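You operate a simulated robot arm through the tools that you are given. There is no shell and no other tool. Be economical: measure what you need, move in short steps, check, and stop when the job is done.

You run a simulated two-armed robot. Do the job below in one go: nothing can be reset, and whatever is moved stays where it is left.

## Task
Frame the hill picture and stand it on the lower glass shelf.
Fine: hold the frame while you free and lock its turn-button. Set down upright: picture frame. Where these are worked on the way, their far stop is far enough and under half their travel is too little: turn-button.

It is judged by the outcome, as a careful person would: the job done as asked, and still so three seconds after it is handed in. It fails if anything else is knocked over, pushed out of place, dropped, spilled or broken.

## Robot
Two 7-joint arms with two-finger parallel grippers on one trunk, on a base that drives. Base frame: it is fixed to the floor where the robot stands at the start and does not move with it; the origin is under the middle of the robot, x ahead of it, y to its left, z up; the surface under the hand at the start is at about z = 0.8. Lengths are in m, angles in rad, forces in N, time in s.
The left shoulder is at the start at [0.07, 0.163, 1.17], the right one opposite. With the tool pointing down near the work surface each hand reaches from about 0.38 to 0.88 m from the robot's upright axis, wherever it stands, measured 20 degrees to its own side. Places, roughly: slot of the picture frame [0.5, 0.1, 0.8]; top of the lower glass shelf [0.8, -1.2, 1.2]; turn-button [0.5, 0, 1]. Payload 3.43 kg a hand.
Tool frame (each hand has its own): the origin (TCP) lies between the finger pads and is the grasp point; the fingertips stand 0.034 m ahead of it; z points along the fingers, y is the line along which they close. Largest opening 0.128 m; finger width 0.024, thickness 0.012; the body of the gripper, 0.048 by 0.13 m, starts 0.096 m behind the TCP.
Orientation is that of the tool frame in the base frame, as a unit quaternion [w, x, y, z]. With the fingers straight down and closing along the base's y, the tool's x points along the base's -x, its y along +y and its z along -z.

## Interface
- The arms move only by the tool servo_tool. It takes "left_deltas", "right_deltas" or both (then of equal length, played together; a hand with none holds still); each is a list that holds one entry, the list of rows, each a list of 7 numbers: the opening, from 0 (shut) to 1 (fully open), then the shift along the tool's x, y, z in m, then the turn, a rotation vector about the tool's x, y, z in rad. In form: [[[fingers, dx, dy, dz, ax, ay, az], ...]]. A call has 1 to 8 rows; each row is the pose to reach, as a shift and turn from the pose commanded when the call began, along the tool's axes at that moment. Each row takes 0.2 s and may step no farther than 0.05 m and 0.15 rad from the row before; otherwise, or with a gripper value out of range, the whole call is refused. A pose out of reach is approached as far as the arm can. The call stops where the force on the tool passes 50 N (or 10 N more than at its start, if that is more) or the arm is blocked; 0.2 s more then pass. The fingers move at their own pace (about 0.153 m/s each) and stop on an object; they squeeze with about 39 N. The grip force told is the motor's: it shows also when the fingers shut on nothing. Time passes only in rows, and 0.2 s behind the last, so rows that repeat a pose let the fingers close. The reply holds the time, the measured pose of the TCP, the force on the tool along the base axes, the opening and the grip force, in the units named above and with some noise, with the torque about the TCP (base axes, N m) and any sound that the robot's microphone picked up.
- Cameras (640 x 400 px; columns grow to the right, rows downward): "scene" is now at [0.1364, -0.0031, 1.3969]; the picture's right is [-0.02, -1.00, 0.00], its down [-0.60, 0.01, -0.80] and it looks along [0.80, -0.02, -0.60] (base axes); focal length 214 px, centre (320, 200). "left" rides on the left gripper at [0.076, 0.011, -0.16] in its tool frame; the picture's right is [-0.15, 0.99, 0.00], its down [-0.88, -0.13, -0.46] and it looks along [-0.45, -0.07, 0.89] (tool axes); focal length 234 px, centre (320, 200). "right" rides on the right gripper at [0.076, -0.011, -0.16] in its tool frame; the picture's right is [0.15, 0.99, 0.00], its down [-0.88, 0.13, -0.46] and it looks along [-0.45, 0.07, 0.89] (tool axes); focal length 234 px, centre (320, 200).
- snapshot(camera): a new picture of that camera. It takes no simulated time.
- raise_lower(by): slides the trunk up (or, below 0, down) by that many m; the arms and the scene camera ride with it, the base frame stays. It gives what a move gives, with no picture.
- roll_base(legs): drives the robot by 1 to 6 legs, each [ahead, left, turn to the left] in m, m and rad, along the robot's own axes; the way and the turn of a leg run together, so that a leg with both is an arc; at most 1.5 m and 3.142 rad a leg. The arms and the cameras ride along, it lands a little off, and it stops where it bumps. It gives what a move gives.
- aim_head(pan, tilt): turns the head with the scene camera to pan (to the left, within 1.501 rad either way) and tilt (down, from -0.506 to 1.204), counted from straight ahead of the robot. It gives what a move gives.
- probe_pixels(camera, pixels): for up to 12 pixels [column, row] of the newest picture of that camera ("zoom" is the newest enlarged one), the place [x, y, z] in the base frame of the surface seen there, good to about 0.002 m. It takes no simulated time.
- zoom(camera, box): a new picture of the part [left, top, right, bottom] of that camera's present view, enlarged. It takes no simulated time.
- hand_in(): hands the job in; it is judged then, once.

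Work in short steps. Measure before you move; look again where a grasp or a placing could have gone wrong, and mend it. You have 80 turns and 70 pictures in all, those below and enlarged ones among them. Open the grippers and draw the arms clear of the work before you hand the job in, unless the task says otherwise; then end with one line.

The tools are called after ">>>" as a command line: name --argument value ..., lists and objects as JSON in quotes. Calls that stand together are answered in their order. servo_tool: Moves the arms, as the interface text tells. Its arguments: {"type":"object","properties":{"left_deltas":{"type":"array"},"right_deltas":{"type":"array"}},"required":[]} The other tools are called the same way: raise_lower (by) slides the trunk up or down; roll_base (legs) drives the base; aim_head (pan, tilt) turns the head that bears the scene camera; snapshot (camera) takes a picture; probe_pixels (camera, pixels) gives the place of the surface under pixels of a picture; zoom (camera, box) takes an enlarged picture of a part of a camera's view; hand_in () hands the job in.

At the start:

```text
clock: 0.0
left_ee_pos: [0.4615, 0.2429, 1.2696]
left_tool_rot: [0.0, 0.0, 1.0, 0.0]
left_force: [1.4, -0.1, -0.4]
left_moment: [-0.03, -0.01, 0.04]
left_width: 0.1283
left_grasp_force: 0.0
right_ee_pos: [0.4965, -0.162, 1.2866]
right_tool_rot: [0.0, 0.0, 1.0, 0.0]
right_force: [-0.1, -0.8, -0.2]
right_moment: [0.0, 0.03, -0.01]
right_width: 0.1279
right_grasp_force: 0.1
trunk travel left (down, up): [-0.65, 0.29]
robot x, y, heading: [-0.0015, 0.0007, -0.005]
head pan, tilt: [-0.024, 0.639]
```

scene: 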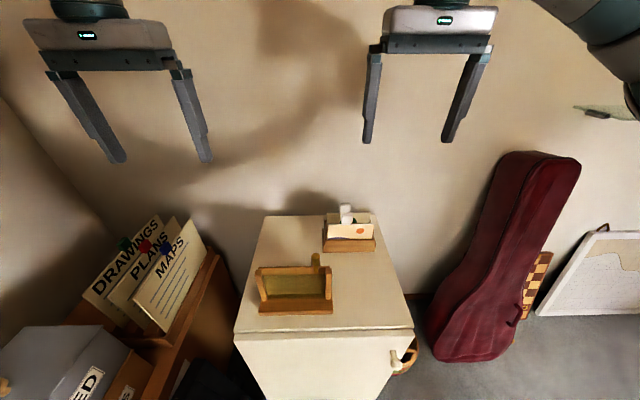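
right: 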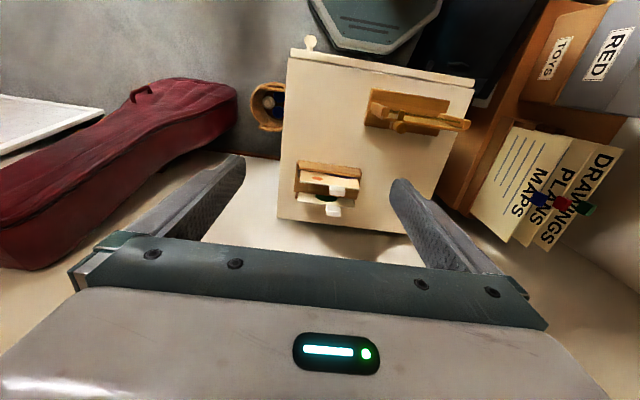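
left: 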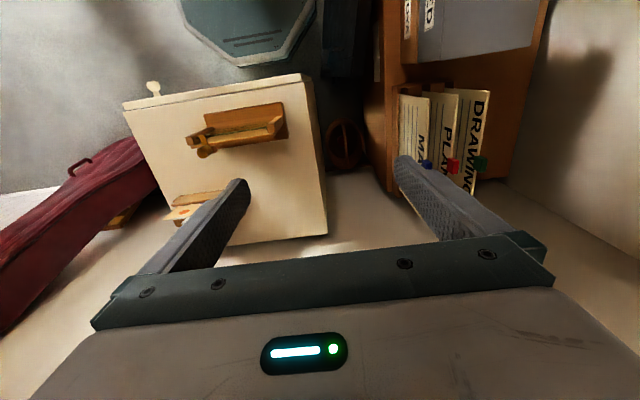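

The frame sits near scene pixel (295,288) and a card rack near (348,232). I enlarge both.

>>> zoom --camera "scene" --box '[230, 190, 420, 330]'

>>> zoom --camera "left" --box '[120, 60, 340, 240]'

>>> zoom --camera "right" --box '[270, 60, 490, 230]'

```text
2.86 times, centred on (325, 260) of scene
```

zoom: 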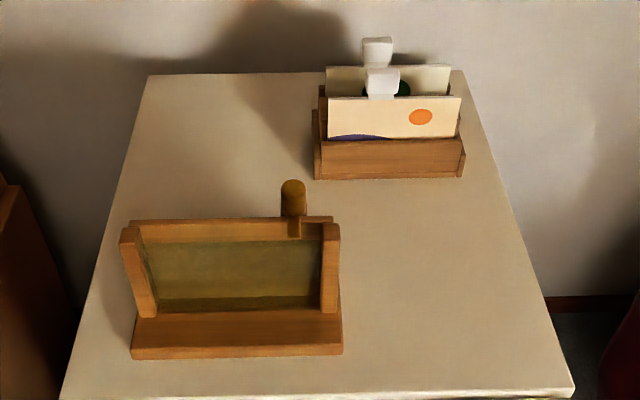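

```text
2.22 times, centred on (230, 150) of left
```

zoom: 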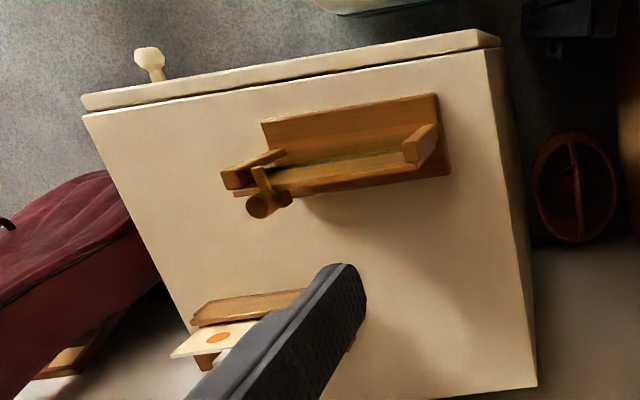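

```text
2.35 times, centred on (380, 145) of right
```

zoom: 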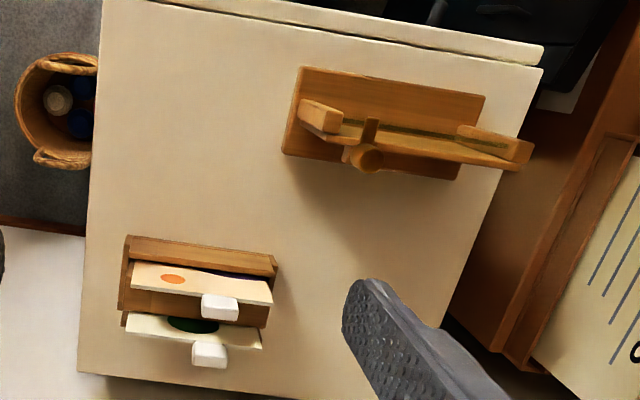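

I probe key points: cabinet top, frame, button, and cards.

>>> zoom --camera "scene" --box '[240, 240, 350, 320]'

>>> probe_pixels --camera "zoom" --pixels '[[115, 140], [525, 140], [100, 330], [530, 330], [320, 200], [320, 137], [420, 105], [430, 150], [435, 60], [545, 150], [130, 200], [480, 135]]'

>>> zoom --camera "scene" --box '[310, 195, 390, 260]'

```text
5.00 times, centred on (295, 280) of scene
```

zoom: 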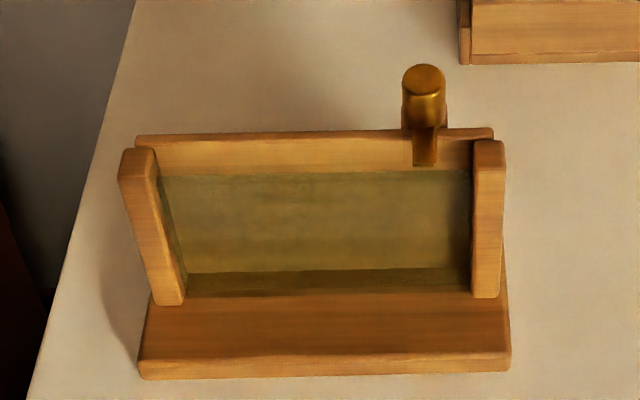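

```text
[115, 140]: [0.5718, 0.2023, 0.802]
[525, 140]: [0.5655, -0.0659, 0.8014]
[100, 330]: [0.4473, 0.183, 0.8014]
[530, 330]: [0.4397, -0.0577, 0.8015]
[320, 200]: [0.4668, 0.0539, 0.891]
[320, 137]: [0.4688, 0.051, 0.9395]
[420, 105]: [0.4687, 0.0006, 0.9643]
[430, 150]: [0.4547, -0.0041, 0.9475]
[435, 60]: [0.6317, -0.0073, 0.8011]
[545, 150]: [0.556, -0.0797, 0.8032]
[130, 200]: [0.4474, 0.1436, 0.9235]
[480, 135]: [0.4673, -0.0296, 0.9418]
```

```text
6.15 times, centred on (350, 228) of scene
```

zoom: 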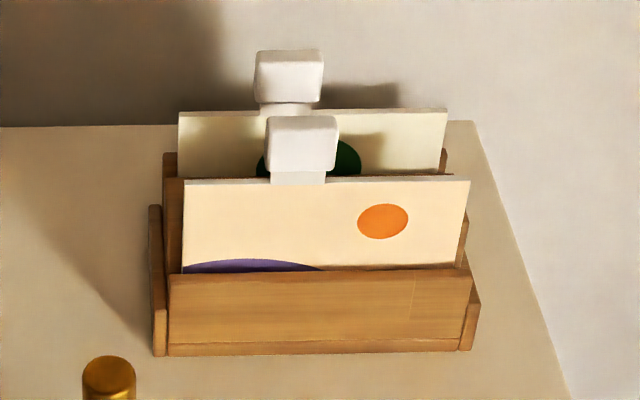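

The rear card shows dark green, the front one purple and an orange sun. I probe the rack and lower/tilt the right hand for a better look at both cards.

>>> probe_pixels --camera "zoom" --pixels '[[290, 70], [300, 150], [345, 155], [430, 115], [190, 125], [200, 190], [455, 190], [385, 220], [320, 280], [160, 215], [475, 310], [250, 266]]'

>>> servo_tool --right_deltas '[[[1, 0, 0, 0.03, 0, -0.14, 0], [1, 0, 0, 0.06, 0, -0.28, 0], [1, 0, 0, 0.09, 0, -0.42, 0], [1, 0, 0, 0.12, 0, -0.42, 0]]]'

>>> snapshot --camera "right"

```text
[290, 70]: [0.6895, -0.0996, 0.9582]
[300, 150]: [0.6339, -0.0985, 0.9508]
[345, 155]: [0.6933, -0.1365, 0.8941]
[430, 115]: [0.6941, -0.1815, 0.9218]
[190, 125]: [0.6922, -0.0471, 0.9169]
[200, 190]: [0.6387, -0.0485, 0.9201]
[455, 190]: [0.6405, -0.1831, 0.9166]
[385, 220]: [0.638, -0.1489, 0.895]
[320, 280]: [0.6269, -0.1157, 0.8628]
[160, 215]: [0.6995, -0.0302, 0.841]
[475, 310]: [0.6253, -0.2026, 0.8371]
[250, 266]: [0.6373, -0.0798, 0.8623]
```

```text
clock: 1.0
left_ee_pos: [0.4613, 0.2427, 1.2701]
left_tool_rot: [-0.001, 0.0, 1.0, 0.001]
left_force: [0.2, -0.9, -0.7]
left_moment: [0.03, 0.03, 0.04]
left_width: 0.1278
left_grasp_force: 0.1
right_ee_pos: [0.4975, -0.1614, 1.1663]
right_tool_rot: [0.208, 0.001, 0.978, 0.001]
right_force: [1.3, -0.2, 0.5]
right_moment: [0.02, 0.0, 0.01]
right_width: 0.1283
right_grasp_force: 0.0
trunk travel left (down, up): [-0.65, 0.29]
robot x, y, heading: [0.0013, -0.0016, 0.006]
head pan, tilt: [-0.024, 0.639]
```

```text
61 pictures are left
```

right: 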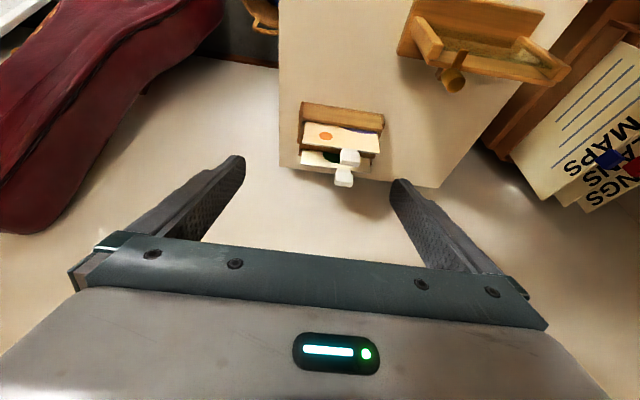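

I enlarge the cards here.

>>> zoom --camera "right" --box '[290, 90, 400, 195]'

>>> zoom --camera "right" --box '[390, 0, 580, 110]'

```text
3.81 times, centred on (345, 142) of right
```

zoom: 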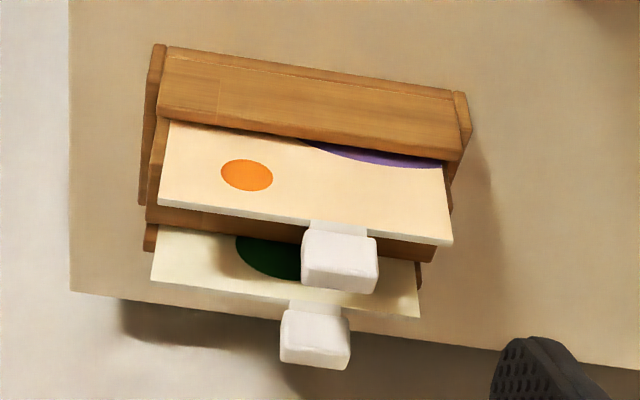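

```text
3.37 times, centred on (485, 55) of right
```

zoom: 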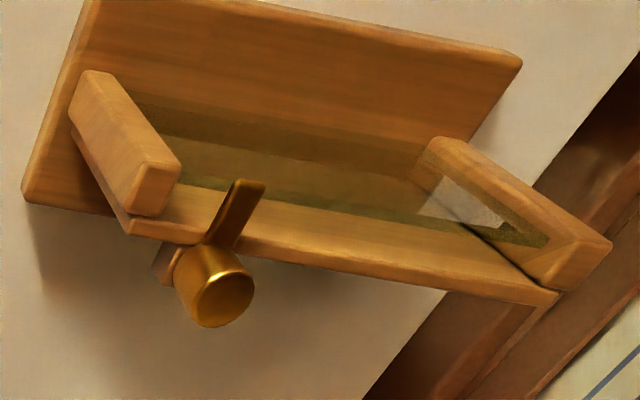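

The wide purple slope with sun is likely the hill, the green round one likely a tree; I'll verify when lifted. Now I look at the shelf to plan the carry.

>>> aim_head --pan -1.0 --tilt 0.2

>>> snapshot --camera "scene"

```text
clock: 2.2
left_ee_pos: [0.4604, 0.2438, 1.2699]
left_tool_rot: [0.001, 0.0, 1.0, -0.001]
left_force: [-0.1, 0.9, 0.9]
left_moment: [0.0, -0.02, -0.01]
left_width: 0.128
left_grasp_force: 0.0
right_ee_pos: [0.4952, -0.1601, 1.1668]
right_tool_rot: [0.209, 0.0, 0.978, 0.0]
right_force: [0.3, 0.2, 0.7]
right_moment: [0.01, 0.02, -0.01]
right_width: 0.1276
right_grasp_force: 0.0
trunk travel left (down, up): [-0.65, 0.29]
robot x, y, heading: [-0.0011, -0.0026, 0.0]
head pan, tilt: [-1.0, 0.201]
```

```text
58 pictures are left
```

scene: 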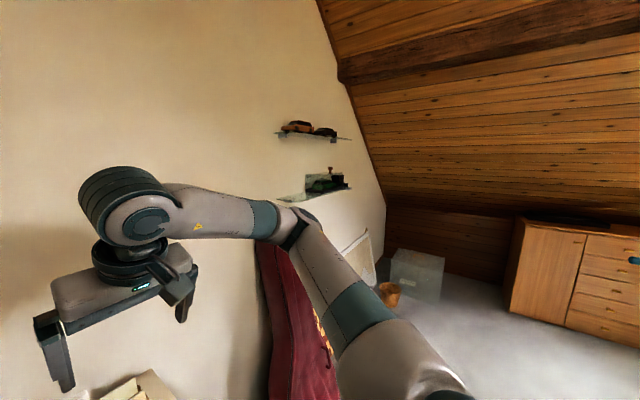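

>>> zoom --camera "scene" --box '[260, 100, 370, 215]'

>>> probe_pixels --camera "scene" --pixels '[[285, 134], [347, 138], [285, 198], [300, 190], [347, 187], [325, 180], [330, 172], [300, 125], [300, 160], [360, 180], [318, 130], [292, 194]]'

```text
3.48 times, centred on (315, 158) of scene
```

zoom: 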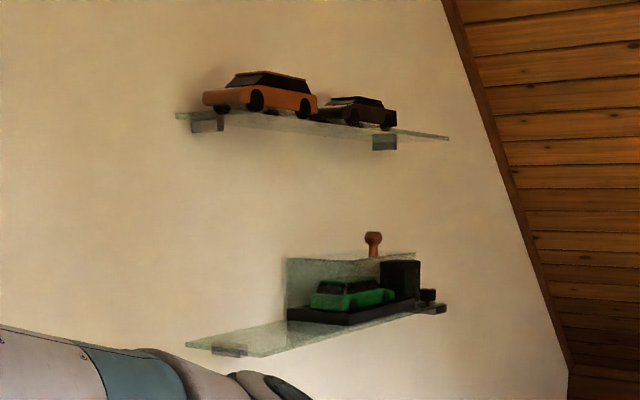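

```text
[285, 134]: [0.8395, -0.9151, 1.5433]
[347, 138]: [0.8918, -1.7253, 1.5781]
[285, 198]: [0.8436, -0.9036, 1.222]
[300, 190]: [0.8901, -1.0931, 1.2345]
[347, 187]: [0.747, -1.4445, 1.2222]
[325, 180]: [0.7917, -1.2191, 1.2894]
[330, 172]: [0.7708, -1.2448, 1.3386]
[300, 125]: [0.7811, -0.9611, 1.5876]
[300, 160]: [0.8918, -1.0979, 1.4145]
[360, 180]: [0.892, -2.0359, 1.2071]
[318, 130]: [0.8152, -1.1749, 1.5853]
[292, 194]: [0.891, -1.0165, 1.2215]
```

The shelf top is z≈1.22, x 0.74–0.89, with free space at its left end (y≈-0.88 to -1.1). I plan to hold the frame's left edge from the left side with the left hand (closing along x). Now I look back and measure the frame in detail.

>>> aim_head --pan 0.0 --tilt 0.75

>>> zoom --camera "scene" --box '[240, 200, 350, 280]'

>>> probe_pixels --camera "zoom" --pixels '[[320, 200], [320, 100], [320, 300]]'

>>> zoom --camera "left" --box '[180, 80, 300, 170]'

>>> probe_pixels --camera "zoom" --pixels '[[560, 115], [580, 220], [130, 130], [60, 275], [170, 280], [150, 320], [320, 240], [320, 280], [100, 320], [180, 230], [60, 330], [530, 200]]'

```text
clock: 3.5
left_ee_pos: [0.4619, 0.2441, 1.2702]
left_tool_rot: [0.0, 0.0, 1.0, 0.0]
left_force: [0.3, -0.8, -0.5]
left_moment: [-0.03, -0.02, -0.02]
left_width: 0.128
left_grasp_force: 0.2
right_ee_pos: [0.4959, -0.1611, 1.1664]
right_tool_rot: [0.208, 0.0, 0.978, 0.0]
right_force: [-0.8, -0.6, 0.4]
right_moment: [0.0, -0.01, 0.0]
right_width: 0.1281
right_grasp_force: 0.1
trunk travel left (down, up): [-0.65, 0.29]
robot x, y, heading: [-0.0001, -0.0038, 0.002]
head pan, tilt: [0.0, 0.75]
```

```text
5.00 times, centred on (295, 240) of scene
```

zoom: 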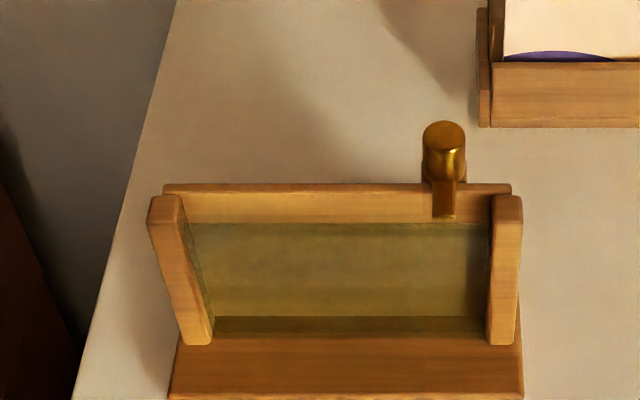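

```text
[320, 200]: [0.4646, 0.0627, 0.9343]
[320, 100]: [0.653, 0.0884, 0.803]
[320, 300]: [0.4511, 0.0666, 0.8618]
```

```text
4.44 times, centred on (240, 125) of left
```

zoom: 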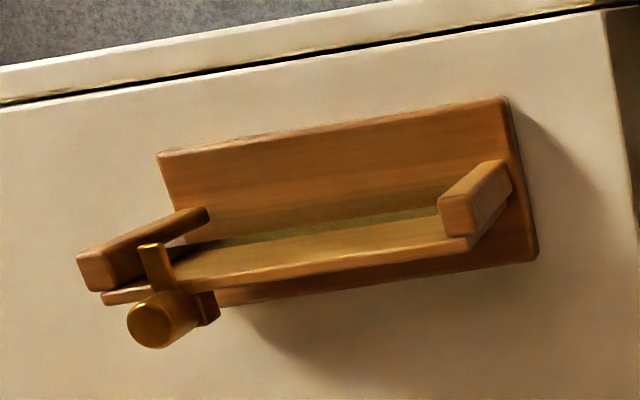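

```text
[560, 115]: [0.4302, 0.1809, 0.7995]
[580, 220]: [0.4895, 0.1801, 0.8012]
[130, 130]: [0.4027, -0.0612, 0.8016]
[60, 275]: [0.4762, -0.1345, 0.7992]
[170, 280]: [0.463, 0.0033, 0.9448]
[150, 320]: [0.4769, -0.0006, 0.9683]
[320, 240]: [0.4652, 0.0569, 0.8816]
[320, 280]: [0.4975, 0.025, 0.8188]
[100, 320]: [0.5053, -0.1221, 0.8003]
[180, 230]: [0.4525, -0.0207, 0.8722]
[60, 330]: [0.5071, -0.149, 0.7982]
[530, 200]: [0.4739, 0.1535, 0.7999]
```

I probe the clutter at left (folders, boxes) and frame edges, while starting the left hand's yaw.

>>> snapshot --camera "scene"

>>> probe_pixels --camera "scene" --pixels '[[125, 210], [165, 215], [185, 185], [205, 215], [60, 290], [100, 200], [215, 225], [273, 241], [279, 265], [341, 242], [341, 265], [275, 274]]'

>>> servo_tool --left_deltas '[[[1, 0, 0, 0, 0, 0, -0.15], [1, 0, 0, 0, 0, 0, -0.3], [1, 0, 0, 0, 0, 0, -0.45], [1, 0, 0, 0, 0, 0, -0.6], [1, 0, 0, 0, 0, 0, -0.75], [1, 0, 0, 0, 0, 0, -0.9], [1, 0, 0, 0, 0, 0, -1.05], [1, 0, 0, 0, 0, 0, -1.2]]]'

```text
54 pictures are left
```

scene: 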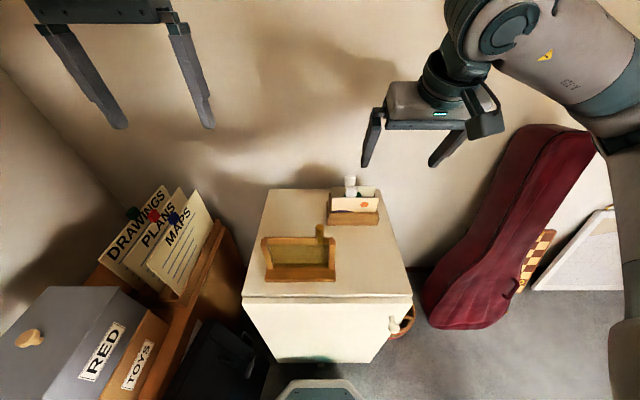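

```text
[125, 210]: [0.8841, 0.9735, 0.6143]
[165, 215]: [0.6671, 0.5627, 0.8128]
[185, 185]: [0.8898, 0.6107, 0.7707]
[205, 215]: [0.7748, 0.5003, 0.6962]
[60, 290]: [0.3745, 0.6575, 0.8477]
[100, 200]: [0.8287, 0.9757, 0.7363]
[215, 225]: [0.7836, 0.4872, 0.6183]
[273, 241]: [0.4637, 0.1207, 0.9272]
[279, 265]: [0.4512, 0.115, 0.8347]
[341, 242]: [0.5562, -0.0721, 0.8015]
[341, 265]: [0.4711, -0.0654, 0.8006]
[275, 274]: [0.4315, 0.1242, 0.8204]
```

```text
clock: 5.3
left_ee_pos: [0.4608, 0.2425, 1.2706]
left_tool_rot: [0.0, -0.566, 0.824, -0.001]
left_force: [-0.2, -0.7, 1.2]
left_moment: [-0.03, 0.0, 0.02]
left_width: 0.128
left_grasp_force: 0.0
right_ee_pos: [0.4963, -0.1616, 1.1663]
right_tool_rot: [0.208, 0.0, 0.978, 0.0]
right_force: [-0.6, -0.9, -0.2]
right_moment: [0.01, 0.05, 0.01]
right_width: 0.1281
right_grasp_force: 0.1
trunk travel left (down, up): [-0.65, 0.29]
robot x, y, heading: [-0.0004, -0.0003, -0.0]
head pan, tilt: [0.0, 0.75]
```

Yaw is going the right way and the left side is clear of tall clutter. I finish the yaw while lowering and moving left (tool z is down; -x tool is mostly +y).

>>> servo_tool --left_deltas '[[[1, -0.03, 0, 0.03, 0, 0, -0.13], [1, -0.06, 0, 0.06, 0, 0, -0.26], [1, -0.08, 0, 0.09, 0, 0, -0.371], [1, -0.08, 0, 0.09, 0, 0, -0.371]]]'

```text
clock: 6.3
left_ee_pos: [0.4891, 0.3175, 1.1834]
left_tool_rot: [-0.001, 0.708, -0.706, 0.001]
left_force: [-0.1, 0.4, -0.2]
left_moment: [0.03, 0.0, -0.01]
left_width: 0.1279
left_grasp_force: 0.0
right_ee_pos: [0.4961, -0.1612, 1.1661]
right_tool_rot: [0.209, 0.0, 0.978, 0.0]
right_force: [-0.6, -0.1, -0.2]
right_moment: [0.03, -0.01, 0.03]
right_width: 0.128
right_grasp_force: 0.2
trunk travel left (down, up): [-0.65, 0.29]
robot x, y, heading: [0.0007, -0.0022, 0.0]
head pan, tilt: [0.0, 0.75]
```

Now tilt the fingers toward -y by 0.9 rad while lowering to about z=1.0.

>>> servo_tool --left_deltas '[[[1, 0, 0.005, 0.03, 0, 0.15, 0], [1, 0, 0.01, 0.06, 0, 0.3, 0], [1, 0, 0.015, 0.09, 0, 0.45, 0], [1, 0, 0.02, 0.12, 0, 0.6, 0], [1, 0, 0.025, 0.15, 0, 0.75, 0], [1, 0, 0.03, 0.18, 0, 0.9, 0], [1, 0, 0.03, 0.18, 0, 0.9, 0]]]'

>>> snapshot --camera "left"

>>> snapshot --camera "scene"

```text
clock: 7.9
left_ee_pos: [0.4588, 0.3169, 1.0015]
left_tool_rot: [0.308, 0.637, -0.636, 0.309]
left_force: [-0.4, -0.7, 0.0]
left_moment: [-0.03, 0.0, 0.0]
left_width: 0.1278
left_grasp_force: 0.0
right_ee_pos: [0.496, -0.1614, 1.1657]
right_tool_rot: [0.208, 0.0, 0.978, 0.0]
right_force: [-0.3, 0.0, -0.8]
right_moment: [0.01, 0.01, -0.03]
right_width: 0.1279
right_grasp_force: 0.1
trunk travel left (down, up): [-0.65, 0.29]
robot x, y, heading: [-0.0014, 0.0014, 0.003]
head pan, tilt: [0.0, 0.75]
```

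```text
53 pictures are left
```

left: 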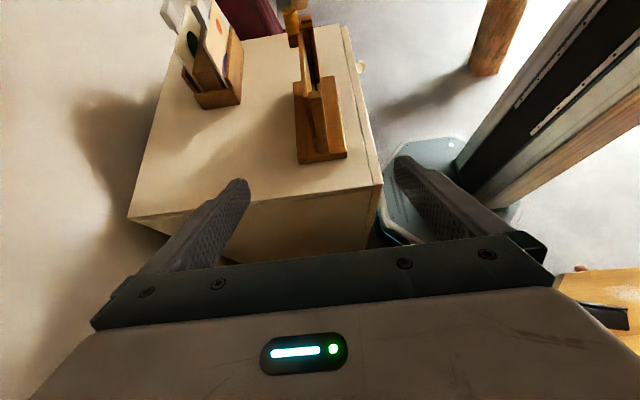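

```text
52 pictures are left
```

scene: 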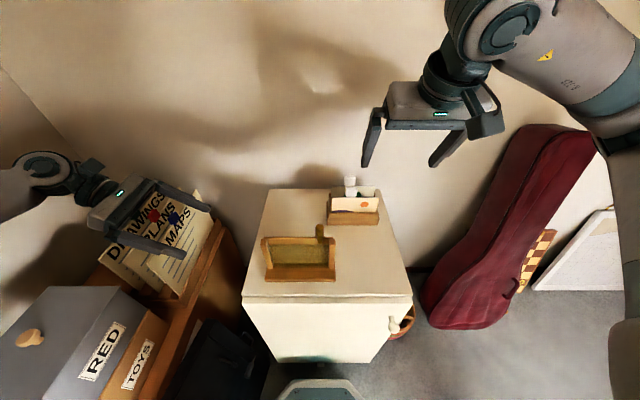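

Great side view of the frame at (320,95) and cards. I enlarge both and probe profile points.

>>> zoom --camera "left" --box '[160, 0, 260, 110]'

>>> zoom --camera "left" --box '[260, 0, 380, 175]'

>>> probe_pixels --camera "left" --pixels '[[298, 100], [304, 100], [325, 100], [335, 100], [310, 60], [313, 130], [342, 130], [300, 155], [342, 155], [304, 35], [309, 90], [330, 85]]'

```text
3.64 times, centred on (210, 55) of left
```

zoom: 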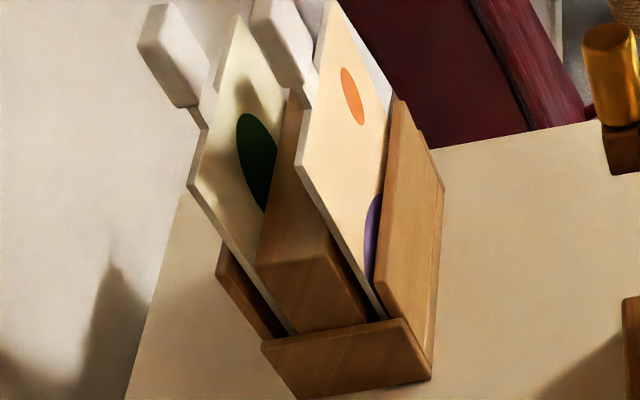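

```text
2.29 times, centred on (320, 88) of left
```

zoom: 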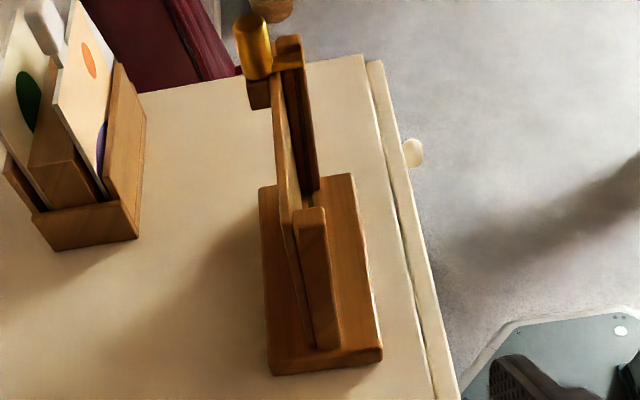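

```text
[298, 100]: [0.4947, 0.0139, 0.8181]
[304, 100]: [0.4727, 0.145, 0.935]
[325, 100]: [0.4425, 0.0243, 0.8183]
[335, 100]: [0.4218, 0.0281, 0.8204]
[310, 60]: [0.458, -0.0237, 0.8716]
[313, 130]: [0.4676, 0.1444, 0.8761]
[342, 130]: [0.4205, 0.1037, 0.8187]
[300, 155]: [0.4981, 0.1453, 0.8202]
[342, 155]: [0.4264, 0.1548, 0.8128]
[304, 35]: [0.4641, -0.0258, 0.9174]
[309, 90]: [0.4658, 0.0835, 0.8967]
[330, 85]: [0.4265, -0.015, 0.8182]
```

The rear card carries a complete green oval (tree crown); the front one is the hill. I enlarge the frame more for an accurate profile.

>>> zoom --camera "left" --box '[290, 75, 354, 165]'

>>> probe_pixels --camera "zoom" --pixels '[[280, 150], [290, 120], [310, 180], [290, 200], [270, 210], [300, 260], [325, 250], [330, 190], [330, 270], [250, 140], [240, 100], [340, 230]]'

>>> zoom --camera "left" --box '[285, 0, 349, 90]'

>>> probe_pixels --camera "zoom" --pixels '[[260, 40], [240, 70], [300, 100], [220, 110], [250, 130], [300, 180], [340, 150], [350, 110], [310, 220], [330, 220], [290, 250], [250, 250]]'

```text
4.44 times, centred on (322, 120) of left
```

zoom: 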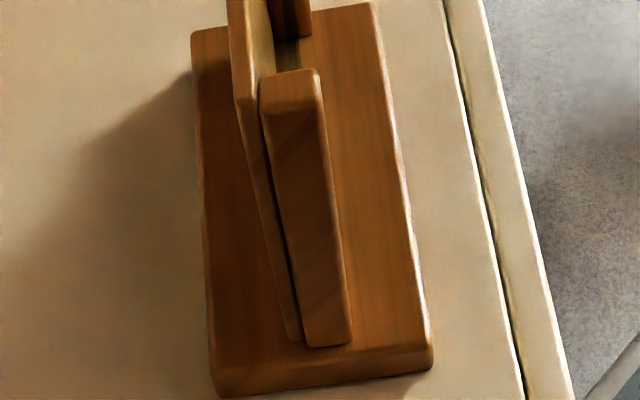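

```text
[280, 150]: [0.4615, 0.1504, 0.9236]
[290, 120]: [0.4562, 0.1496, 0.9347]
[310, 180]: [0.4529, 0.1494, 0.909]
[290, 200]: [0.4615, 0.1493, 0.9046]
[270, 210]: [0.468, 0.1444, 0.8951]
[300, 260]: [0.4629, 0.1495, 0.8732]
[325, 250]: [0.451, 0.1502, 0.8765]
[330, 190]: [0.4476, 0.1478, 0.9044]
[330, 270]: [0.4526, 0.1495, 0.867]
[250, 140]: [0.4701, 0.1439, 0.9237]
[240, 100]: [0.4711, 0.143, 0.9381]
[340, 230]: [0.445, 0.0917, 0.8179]
```

```text
4.44 times, centred on (317, 45) of left
```

zoom: 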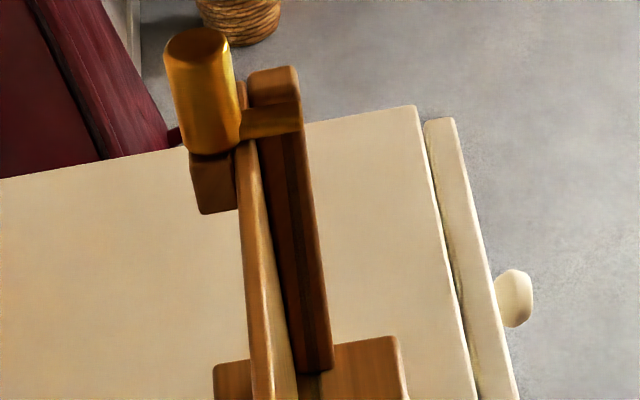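

```text
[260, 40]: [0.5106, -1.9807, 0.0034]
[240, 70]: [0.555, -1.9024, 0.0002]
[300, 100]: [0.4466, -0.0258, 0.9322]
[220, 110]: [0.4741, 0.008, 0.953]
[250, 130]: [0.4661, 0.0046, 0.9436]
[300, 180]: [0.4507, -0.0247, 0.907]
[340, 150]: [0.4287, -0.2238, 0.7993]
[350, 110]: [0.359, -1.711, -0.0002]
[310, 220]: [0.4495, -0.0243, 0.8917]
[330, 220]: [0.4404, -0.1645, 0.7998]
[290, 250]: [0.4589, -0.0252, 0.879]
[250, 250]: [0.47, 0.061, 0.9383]
```

I probe a vertical column down the frame's front to see where a pane/lip sits.

>>> zoom --camera "scene" --box '[260, 215, 340, 285]'

>>> probe_pixels --camera "zoom" --pixels '[[300, 142], [300, 155], [300, 170], [300, 185], [300, 200], [300, 220], [300, 240], [300, 260], [300, 280], [300, 300], [300, 320], [300, 350]]'

>>> probe_pixels --camera "zoom" --pixels '[[90, 165], [110, 165], [125, 200], [470, 160], [450, 155], [480, 190], [440, 240], [465, 240], [120, 260], [130, 290], [410, 160], [405, 95]]'

```text
5.71 times, centred on (300, 250) of scene
```

zoom: 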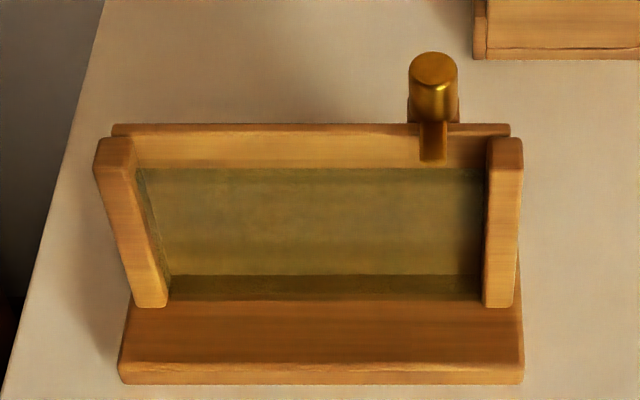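

```text
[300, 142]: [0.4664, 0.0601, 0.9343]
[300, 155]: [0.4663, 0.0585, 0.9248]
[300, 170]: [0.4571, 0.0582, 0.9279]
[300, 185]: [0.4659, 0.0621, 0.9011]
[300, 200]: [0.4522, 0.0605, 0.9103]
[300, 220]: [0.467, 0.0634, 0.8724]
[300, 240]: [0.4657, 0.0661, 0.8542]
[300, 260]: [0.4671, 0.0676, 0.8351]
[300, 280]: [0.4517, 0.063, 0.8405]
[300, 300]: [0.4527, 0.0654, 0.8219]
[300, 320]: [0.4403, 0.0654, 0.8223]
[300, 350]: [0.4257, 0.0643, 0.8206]
```

```text
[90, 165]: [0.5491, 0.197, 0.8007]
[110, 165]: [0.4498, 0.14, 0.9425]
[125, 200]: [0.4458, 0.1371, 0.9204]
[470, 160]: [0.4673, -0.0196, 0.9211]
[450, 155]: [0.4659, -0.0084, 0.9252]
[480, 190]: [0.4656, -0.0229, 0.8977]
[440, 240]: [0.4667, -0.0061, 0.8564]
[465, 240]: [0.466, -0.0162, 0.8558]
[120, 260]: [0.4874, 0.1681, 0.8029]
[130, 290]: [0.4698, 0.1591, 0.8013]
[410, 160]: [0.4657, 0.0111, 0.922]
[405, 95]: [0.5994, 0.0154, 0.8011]
```

Slot between pane (x≈0.457) and back (0.466); left post x 0.446–0.464, outer y 0.150. I bring the left hand onto the left edge, TCP (0.46, 0.14, 0.89), still open.

>>> servo_tool --left_deltas '[[[1, 0.005, -0.001, 0.045, 0, 0, 0], [1, 0.01, -0.001, 0.09, 0, 0, 0], [1, 0.015, -0.001, 0.135, 0, 0, 0], [1, 0.02, -0.001, 0.175, 0, 0, 0], [1, 0.023, -0.001, 0.208, 0, 0, 0], [1, 0.023, -0.001, 0.208, 0, 0, 0]]]'

>>> zoom --camera "scene" --box '[190, 180, 370, 300]'

>>> snapshot --camera "left"

```text
clock: 9.3
left_ee_pos: [0.4615, 0.1404, 0.8901]
left_tool_rot: [0.307, 0.637, -0.636, 0.308]
left_force: [0.1, 0.6, -0.5]
left_moment: [0.01, -0.02, -0.03]
left_width: 0.1282
left_grasp_force: 0.1
right_ee_pos: [0.4952, -0.1607, 1.1659]
right_tool_rot: [0.209, 0.0, 0.978, 0.0]
right_force: [-0.6, -0.4, -0.3]
right_moment: [0.03, 0.01, -0.03]
right_width: 0.1278
right_grasp_force: 0.1
trunk travel left (down, up): [-0.65, 0.29]
robot x, y, heading: [-0.0033, -0.003, -0.001]
head pan, tilt: [0.0, 0.75]
```

```text
3.33 times, centred on (280, 240) of scene
```

zoom: 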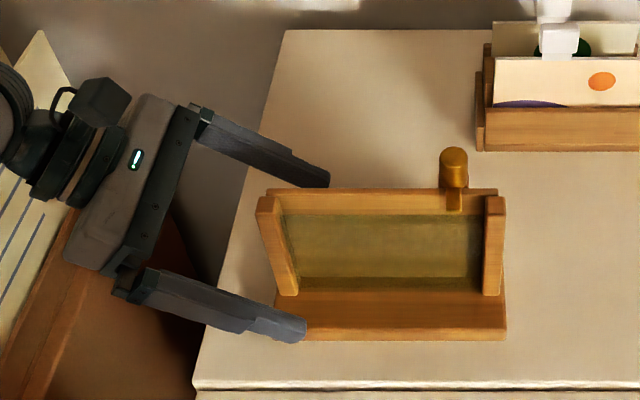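

```text
45 pictures are left
```

left: 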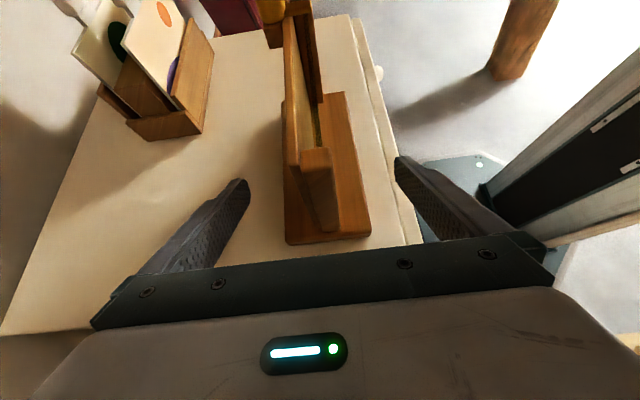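

Fingers straddle the left edge, centred within ~1.5 mm. Close.

>>> servo_tool --left_deltas '[[[0.4, 0, 0.0015, 0, 0, 0, 0], [0.3, 0, 0.0015, 0, 0, 0, 0], [0.26, 0, 0.0015, 0, 0, 0, 0], [0.2, 0, 0.0015, 0, 0, 0, 0], [0, 0, 0.0015, 0, 0, 0, 0], [0, 0, 0.0015, 0, 0, 0, 0]]]'

>>> zoom --camera "scene" --box '[190, 180, 370, 300]'

```text
clock: 10.7
left_ee_pos: [0.46, 0.1403, 0.8898]
left_tool_rot: [-0.308, -0.636, 0.637, -0.308]
left_force: [0.8, -0.7, 0.2]
left_moment: [-0.2, -0.24, 0.26]
left_width: 0.0259
left_grasp_force: 39.2
right_ee_pos: [0.4962, -0.1607, 1.1659]
right_tool_rot: [0.207, 0.0, 0.978, 0.0]
right_force: [1.4, 0.9, 0.3]
right_moment: [-0.02, 0.0, -0.03]
right_width: 0.1274
right_grasp_force: 0.0
trunk travel left (down, up): [-0.65, 0.29]
robot x, y, heading: [0.0027, -0.0001, 0.004]
head pan, tilt: [0.0, 0.75]
```

```text
3.33 times, centred on (280, 240) of scene
```

zoom: 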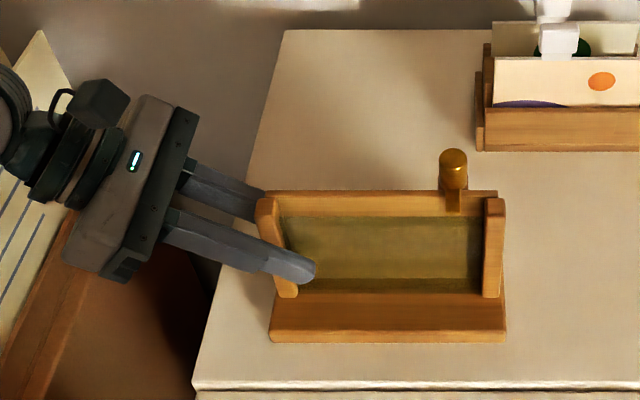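

Frame held firmly (39 N, width 0.026). Now I enlarge the button to measure it precisely.

>>> zoom --camera "scene" --box '[300, 215, 340, 245]'

>>> probe_pixels --camera "zoom" --pixels '[[275, 115], [240, 115], [305, 115], [275, 85], [275, 140], [275, 190], [240, 190], [305, 190], [275, 260], [275, 300], [255, 300], [290, 300]]'

```text
13.33 times, centred on (320, 230) of scene
```

zoom: 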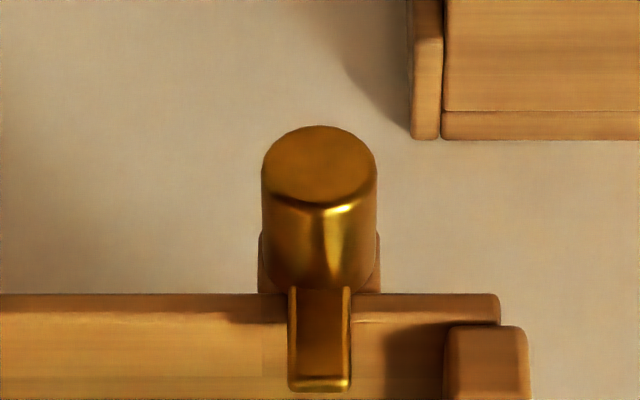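

```text
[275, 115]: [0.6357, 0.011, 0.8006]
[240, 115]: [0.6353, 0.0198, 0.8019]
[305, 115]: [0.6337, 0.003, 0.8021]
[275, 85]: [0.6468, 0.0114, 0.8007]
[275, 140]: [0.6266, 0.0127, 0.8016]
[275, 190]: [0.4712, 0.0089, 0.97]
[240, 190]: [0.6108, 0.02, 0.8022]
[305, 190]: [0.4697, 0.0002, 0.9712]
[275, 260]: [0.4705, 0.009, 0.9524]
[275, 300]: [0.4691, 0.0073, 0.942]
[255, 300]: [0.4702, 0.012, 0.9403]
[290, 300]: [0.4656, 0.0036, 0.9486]
```

>>> probe_pixels --camera "zoom" --pixels '[[320, 130], [320, 165], [320, 200], [266, 165], [374, 165], [320, 215], [320, 270], [320, 295], [320, 350], [320, 385], [295, 340], [346, 340]]'

```text
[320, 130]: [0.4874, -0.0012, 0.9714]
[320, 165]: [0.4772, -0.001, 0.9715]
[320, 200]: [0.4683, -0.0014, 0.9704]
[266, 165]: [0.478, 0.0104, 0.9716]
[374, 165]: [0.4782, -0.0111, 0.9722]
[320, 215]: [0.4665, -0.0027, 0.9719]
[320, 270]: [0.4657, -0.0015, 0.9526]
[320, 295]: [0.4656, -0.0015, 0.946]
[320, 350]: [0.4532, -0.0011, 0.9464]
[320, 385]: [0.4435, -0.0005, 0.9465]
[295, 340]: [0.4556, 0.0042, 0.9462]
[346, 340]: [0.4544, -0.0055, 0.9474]
```

Knob: centre (0.477,-0.001), radius 0.0115, top 0.9715; tongue top 0.9465 reaching x=0.443. I move the right hand upright above the knob.

>>> servo_tool --right_deltas '[[[0.8, 0.012, 0.032, 0.018, 0, 0.084, 0], [0.6, 0.024, 0.064, 0.036, 0, 0.168, 0], [0.5, 0.036, 0.096, 0.053, 0, 0.252, 0], [0.4, 0.048, 0.128, 0.071, 0, 0.336, 0], [0.4, 0.0606, 0.16, 0.089, 0, 0.42, 0], [0.4, 0.0606, 0.16, 0.089, 0, 0.42, 0]]]'

>>> snapshot --camera "right"

```text
clock: 12.1
left_ee_pos: [0.4587, 0.1401, 0.8909]
left_tool_rot: [0.307, 0.638, -0.636, 0.308]
left_force: [-0.5, -0.4, -0.4]
left_moment: [-0.37, -0.08, 0.0]
left_width: 0.0258
left_grasp_force: 39.3
right_ee_pos: [0.4774, -0.0008, 1.0591]
right_tool_rot: [-0.001, -0.001, 1.0, 0.0]
right_force: [0.2, -0.1, 0.1]
right_moment: [0.0, 0.03, 0.0]
right_width: 0.0512
right_grasp_force: 0.0
trunk travel left (down, up): [-0.65, 0.29]
robot x, y, heading: [-0.0015, 0.0013, -0.003]
head pan, tilt: [0.0, 0.75]
```

```text
42 pictures are left
```

right: 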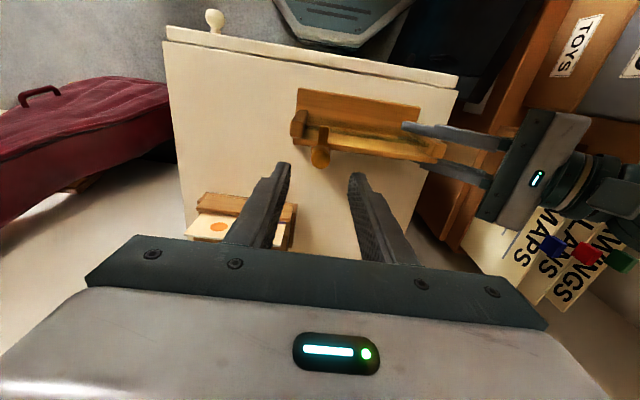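

Aligned above the knob. Descend 0.076 to TCP z=0.983, then close.

>>> servo_tool --right_deltas '[[[0.4, 0, 0, 0.04, 0, 0, 0], [0.4, 0, 0, 0.065, 0, 0, 0], [0.4, 0, 0, 0.076, 0, 0, 0], [0.2, 0, 0, 0.076, 0, 0, 0], [0, 0, 0, 0.076, 0, 0, 0], [0, 0, 0, 0.076, 0, 0, 0]]]'

>>> zoom --camera "scene" --box '[270, 190, 370, 265]'

```text
clock: 13.5
left_ee_pos: [0.4585, 0.14, 0.8899]
left_tool_rot: [-0.309, -0.636, 0.637, -0.308]
left_force: [2.6, -15.8, 0.2]
left_moment: [1.22, 0.05, 0.08]
left_width: 0.026
left_grasp_force: 39.8
right_ee_pos: [0.477, -0.0005, 0.982]
right_tool_rot: [0.0, -0.001, 1.0, 0.001]
right_force: [-2.7, 16.2, -0.3]
right_moment: [-0.06, 0.2, 0.0]
right_width: 0.0208
right_grasp_force: 39.1
trunk travel left (down, up): [-0.65, 0.29]
robot x, y, heading: [0.0001, -0.0009, -0.001]
head pan, tilt: [0.0, 0.75]
```

```text
5.33 times, centred on (320, 228) of scene
```

zoom: 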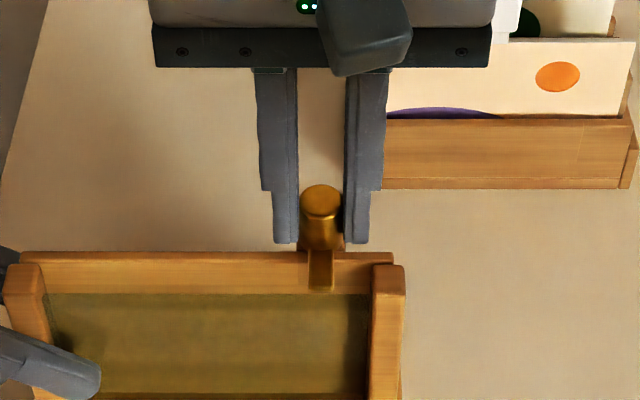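

Knob gripped (width 0.021). I turn by +0.6 about tool z first (tongue toward +y), watching the torque.

>>> servo_tool --right_deltas '[[[0, 0, 0.001, 0, 0, 0, 0.1], [0, 0, 0.001, 0, 0, 0, 0.2], [0, 0, 0.001, 0, 0, 0, 0.3], [0, 0, 0.001, 0, 0, 0, 0.4], [0, 0, 0.001, 0, 0, 0, 0.5], [0, 0, 0.001, 0, 0, 0, 0.6]]]'

>>> zoom --camera "scene" --box '[270, 190, 370, 265]'

```text
clock: 14.9
left_ee_pos: [0.4591, 0.1405, 0.8899]
left_tool_rot: [0.308, 0.637, -0.636, 0.308]
left_force: [-1.6, -11.3, 4.2]
left_moment: [-0.89, -0.05, -0.54]
left_width: 0.0258
left_grasp_force: 38.8
right_ee_pos: [0.4781, -0.0013, 0.9833]
right_tool_rot: [0.0, 0.297, 0.955, 0.0]
right_force: [3.8, 10.9, 0.0]
right_moment: [0.62, -0.29, 0.25]
right_width: 0.0205
right_grasp_force: 39.5
trunk travel left (down, up): [-0.65, 0.29]
robot x, y, heading: [-0.0013, -0.0013, -0.0]
head pan, tilt: [0.0, 0.75]
```

```text
5.33 times, centred on (320, 228) of scene
```

zoom: 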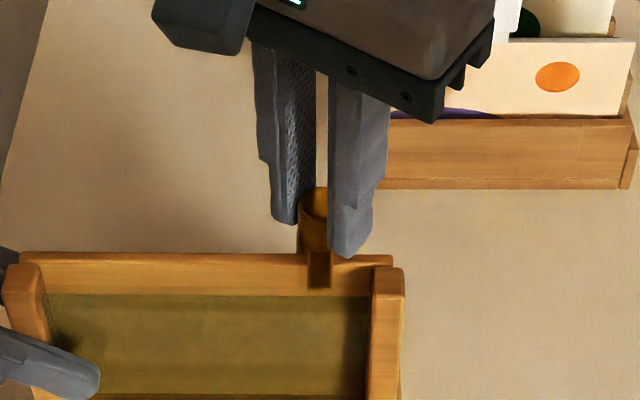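

The tongue stayed straight (knob slipped at a stop), so I turn the other way.

>>> servo_tool --right_deltas '[[[0, 0, 0, 0, 0, 0, -0.14], [0, 0, 0, 0, 0, 0, -0.28], [0, 0, 0, 0, 0, 0, -0.42], [0, 0, 0, 0, 0, 0, -0.56], [0, 0, 0, 0, 0, 0, -0.7], [0, 0, 0, 0, 0, 0, -0.84], [0, 0, 0, 0, 0, 0, -0.98], [0, 0, 0, 0, 0, 0, -1.12]]]'

>>> zoom --camera "scene" --box '[270, 190, 370, 265]'

```text
clock: 16.7
left_ee_pos: [0.4591, 0.1399, 0.8896]
left_tool_rot: [0.307, 0.637, -0.636, 0.308]
left_force: [-4.0, -13.7, 4.3]
left_moment: [0.35, -0.05, -0.59]
left_width: 0.026
left_grasp_force: 38.4
right_ee_pos: [0.4758, -0.0006, 0.9838]
right_tool_rot: [0.0, -0.259, 0.966, 0.0]
right_force: [7.9, 12.7, 1.1]
right_moment: [0.0, -0.45, -0.01]
right_width: 0.0206
right_grasp_force: 39.2
trunk travel left (down, up): [-0.65, 0.29]
robot x, y, heading: [-0.0016, -0.0037, -0.003]
head pan, tilt: [0.0, 0.75]
```

```text
5.33 times, centred on (320, 228) of scene
```

zoom: 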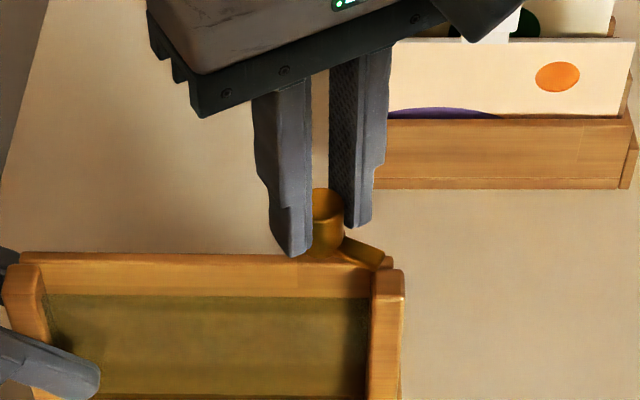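

Turned ~60° toward -y; it moves with the hand. I continue another 0.55 to its stop.

>>> servo_tool --right_deltas '[[[0, 0, 0, 0, 0, 0, -0.14], [0, 0, 0, 0, 0, 0, -0.28], [0, 0, 0, 0, 0, 0, -0.42], [0, 0, 0, 0, 0, 0, -0.55], [0, 0, 0, 0, 0, 0, -0.55]]]'

>>> zoom --camera "scene" --box '[270, 190, 370, 265]'

```text
clock: 17.9
left_ee_pos: [0.4586, 0.1408, 0.8886]
left_tool_rot: [0.308, 0.637, -0.636, 0.308]
left_force: [-0.4, -9.0, 1.5]
left_moment: [-0.83, 0.23, -0.16]
left_width: 0.0257
left_grasp_force: 39.5
right_ee_pos: [0.4763, -0.0007, 0.9848]
right_tool_rot: [-0.001, -0.511, 0.86, 0.0]
right_force: [-0.1, 5.8, 8.6]
right_moment: [0.52, 0.26, -0.1]
right_width: 0.0206
right_grasp_force: 38.8
trunk travel left (down, up): [-0.65, 0.29]
robot x, y, heading: [0.0023, 0.0012, 0.001]
head pan, tilt: [0.0, 0.75]
```

```text
5.33 times, centred on (320, 228) of scene
```

zoom: 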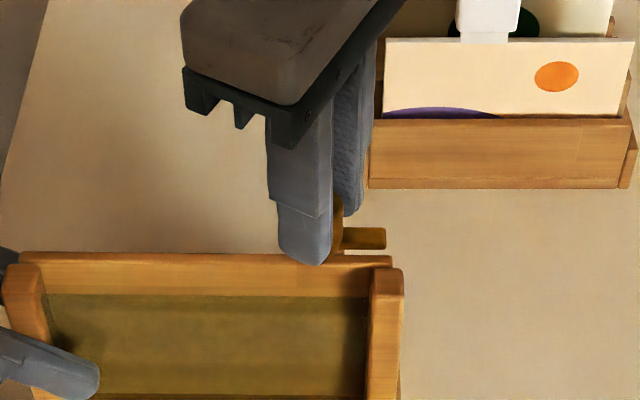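

The tongue now lies along the back edge (-y), clear of the slot. I release and lift, then head for the hill card.

>>> servo_tool --right_deltas '[[[0.4, 0, 0, 0, 0, 0, 0], [0.4, 0, 0, 0, 0, 0, 0], [0.4, 0, 0, -0.04, 0, 0, 0], [0.4, 0, 0, -0.08, 0, 0, 0.14], [0.4, 0, 0, -0.12, 0, 0, 0.28], [0.4, 0, 0, -0.12, 0, 0, 0.42], [0.4, 0, 0, -0.12, 0, 0, 0.56], [0.4, 0, 0, -0.12, 0, 0, 0.7]]]'

>>> zoom --camera "scene" --box '[320, 165, 390, 230]'

>>> probe_pixels --camera "zoom" --pixels '[[295, 150], [265, 150], [320, 150], [295, 125], [295, 175], [120, 200], [520, 195], [295, 110], [200, 190], [450, 190], [130, 260], [500, 260]]'

```text
clock: 19.7
left_ee_pos: [0.4597, 0.1414, 0.8905]
left_tool_rot: [-0.308, -0.636, 0.637, -0.308]
left_force: [0.7, 2.7, 0.9]
left_moment: [0.54, -0.02, -0.05]
left_width: 0.0254
left_grasp_force: 38.7
right_ee_pos: [0.4771, -0.0004, 1.1036]
right_tool_rot: [0.001, -0.182, 0.983, 0.0]
right_force: [0.0, 0.3, 0.3]
right_moment: [0.0, 0.0, 0.0]
right_width: 0.0512
right_grasp_force: 0.1
trunk travel left (down, up): [-0.65, 0.29]
robot x, y, heading: [0.0016, -0.0031, 0.002]
head pan, tilt: [0.0, 0.75]
```

```text
6.15 times, centred on (355, 198) of scene
```

zoom: 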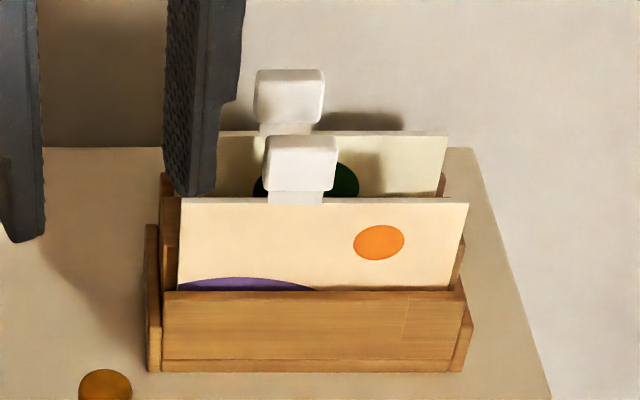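

```text
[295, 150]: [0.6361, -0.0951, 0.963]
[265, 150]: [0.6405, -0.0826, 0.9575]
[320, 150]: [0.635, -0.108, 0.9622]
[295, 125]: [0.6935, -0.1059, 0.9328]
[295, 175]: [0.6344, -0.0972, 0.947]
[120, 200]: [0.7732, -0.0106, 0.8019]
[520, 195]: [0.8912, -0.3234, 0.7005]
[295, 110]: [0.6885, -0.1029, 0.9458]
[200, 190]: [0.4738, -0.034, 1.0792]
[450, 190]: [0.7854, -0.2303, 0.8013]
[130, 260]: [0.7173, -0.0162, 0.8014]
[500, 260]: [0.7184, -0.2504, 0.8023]
```

Tab of the front (hill) card: x≈0.634–0.647, y≈-0.098, z 0.938–0.965. I move above it with yaw zeroed.

>>> servo_tool --right_deltas '[[[0.5, -0.0235, -0.03, 0.011, 0, 0, 0.073], [0.5, -0.047, -0.06, 0.022, 0, 0, 0.146], [0.5, -0.0705, -0.09, 0.033, 0, 0, 0.22], [0.5, -0.094, -0.12, 0.044, 0, 0, 0.293], [0.5, -0.1173, -0.1495, 0.0536, 0, 0, 0.366], [0.5, -0.1173, -0.1495, 0.0536, 0, 0, 0.366]]]'

>>> snapshot --camera "right"

>>> probe_pixels --camera "right" --pixels '[[320, 150]]'

```text
clock: 21.1
left_ee_pos: [0.4596, 0.1404, 0.8907]
left_tool_rot: [-0.308, -0.637, 0.637, -0.307]
left_force: [-0.4, 0.1, 0.5]
left_moment: [-0.26, 0.13, -0.09]
left_width: 0.0259
left_grasp_force: 39.0
right_ee_pos: [0.6403, -0.0975, 1.0497]
right_tool_rot: [0.0, -0.002, 1.0, 0.0]
right_force: [-0.5, 0.2, -1.1]
right_moment: [0.01, -0.02, 0.01]
right_width: 0.0641
right_grasp_force: 0.0
trunk travel left (down, up): [-0.65, 0.29]
robot x, y, heading: [-0.0007, 0.0033, 0.0]
head pan, tilt: [0.0, 0.75]
```

```text
36 pictures are left
```

right: 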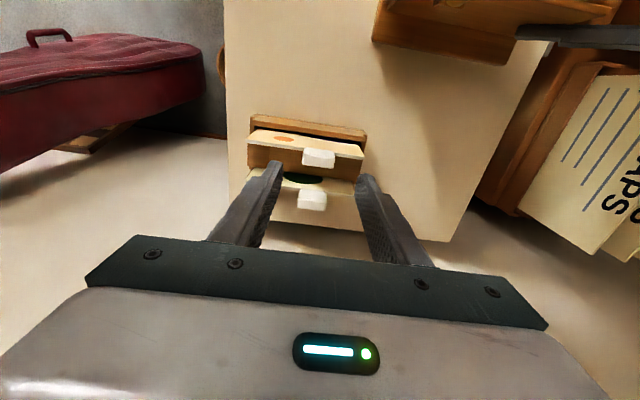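

```text
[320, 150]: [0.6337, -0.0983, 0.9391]
```

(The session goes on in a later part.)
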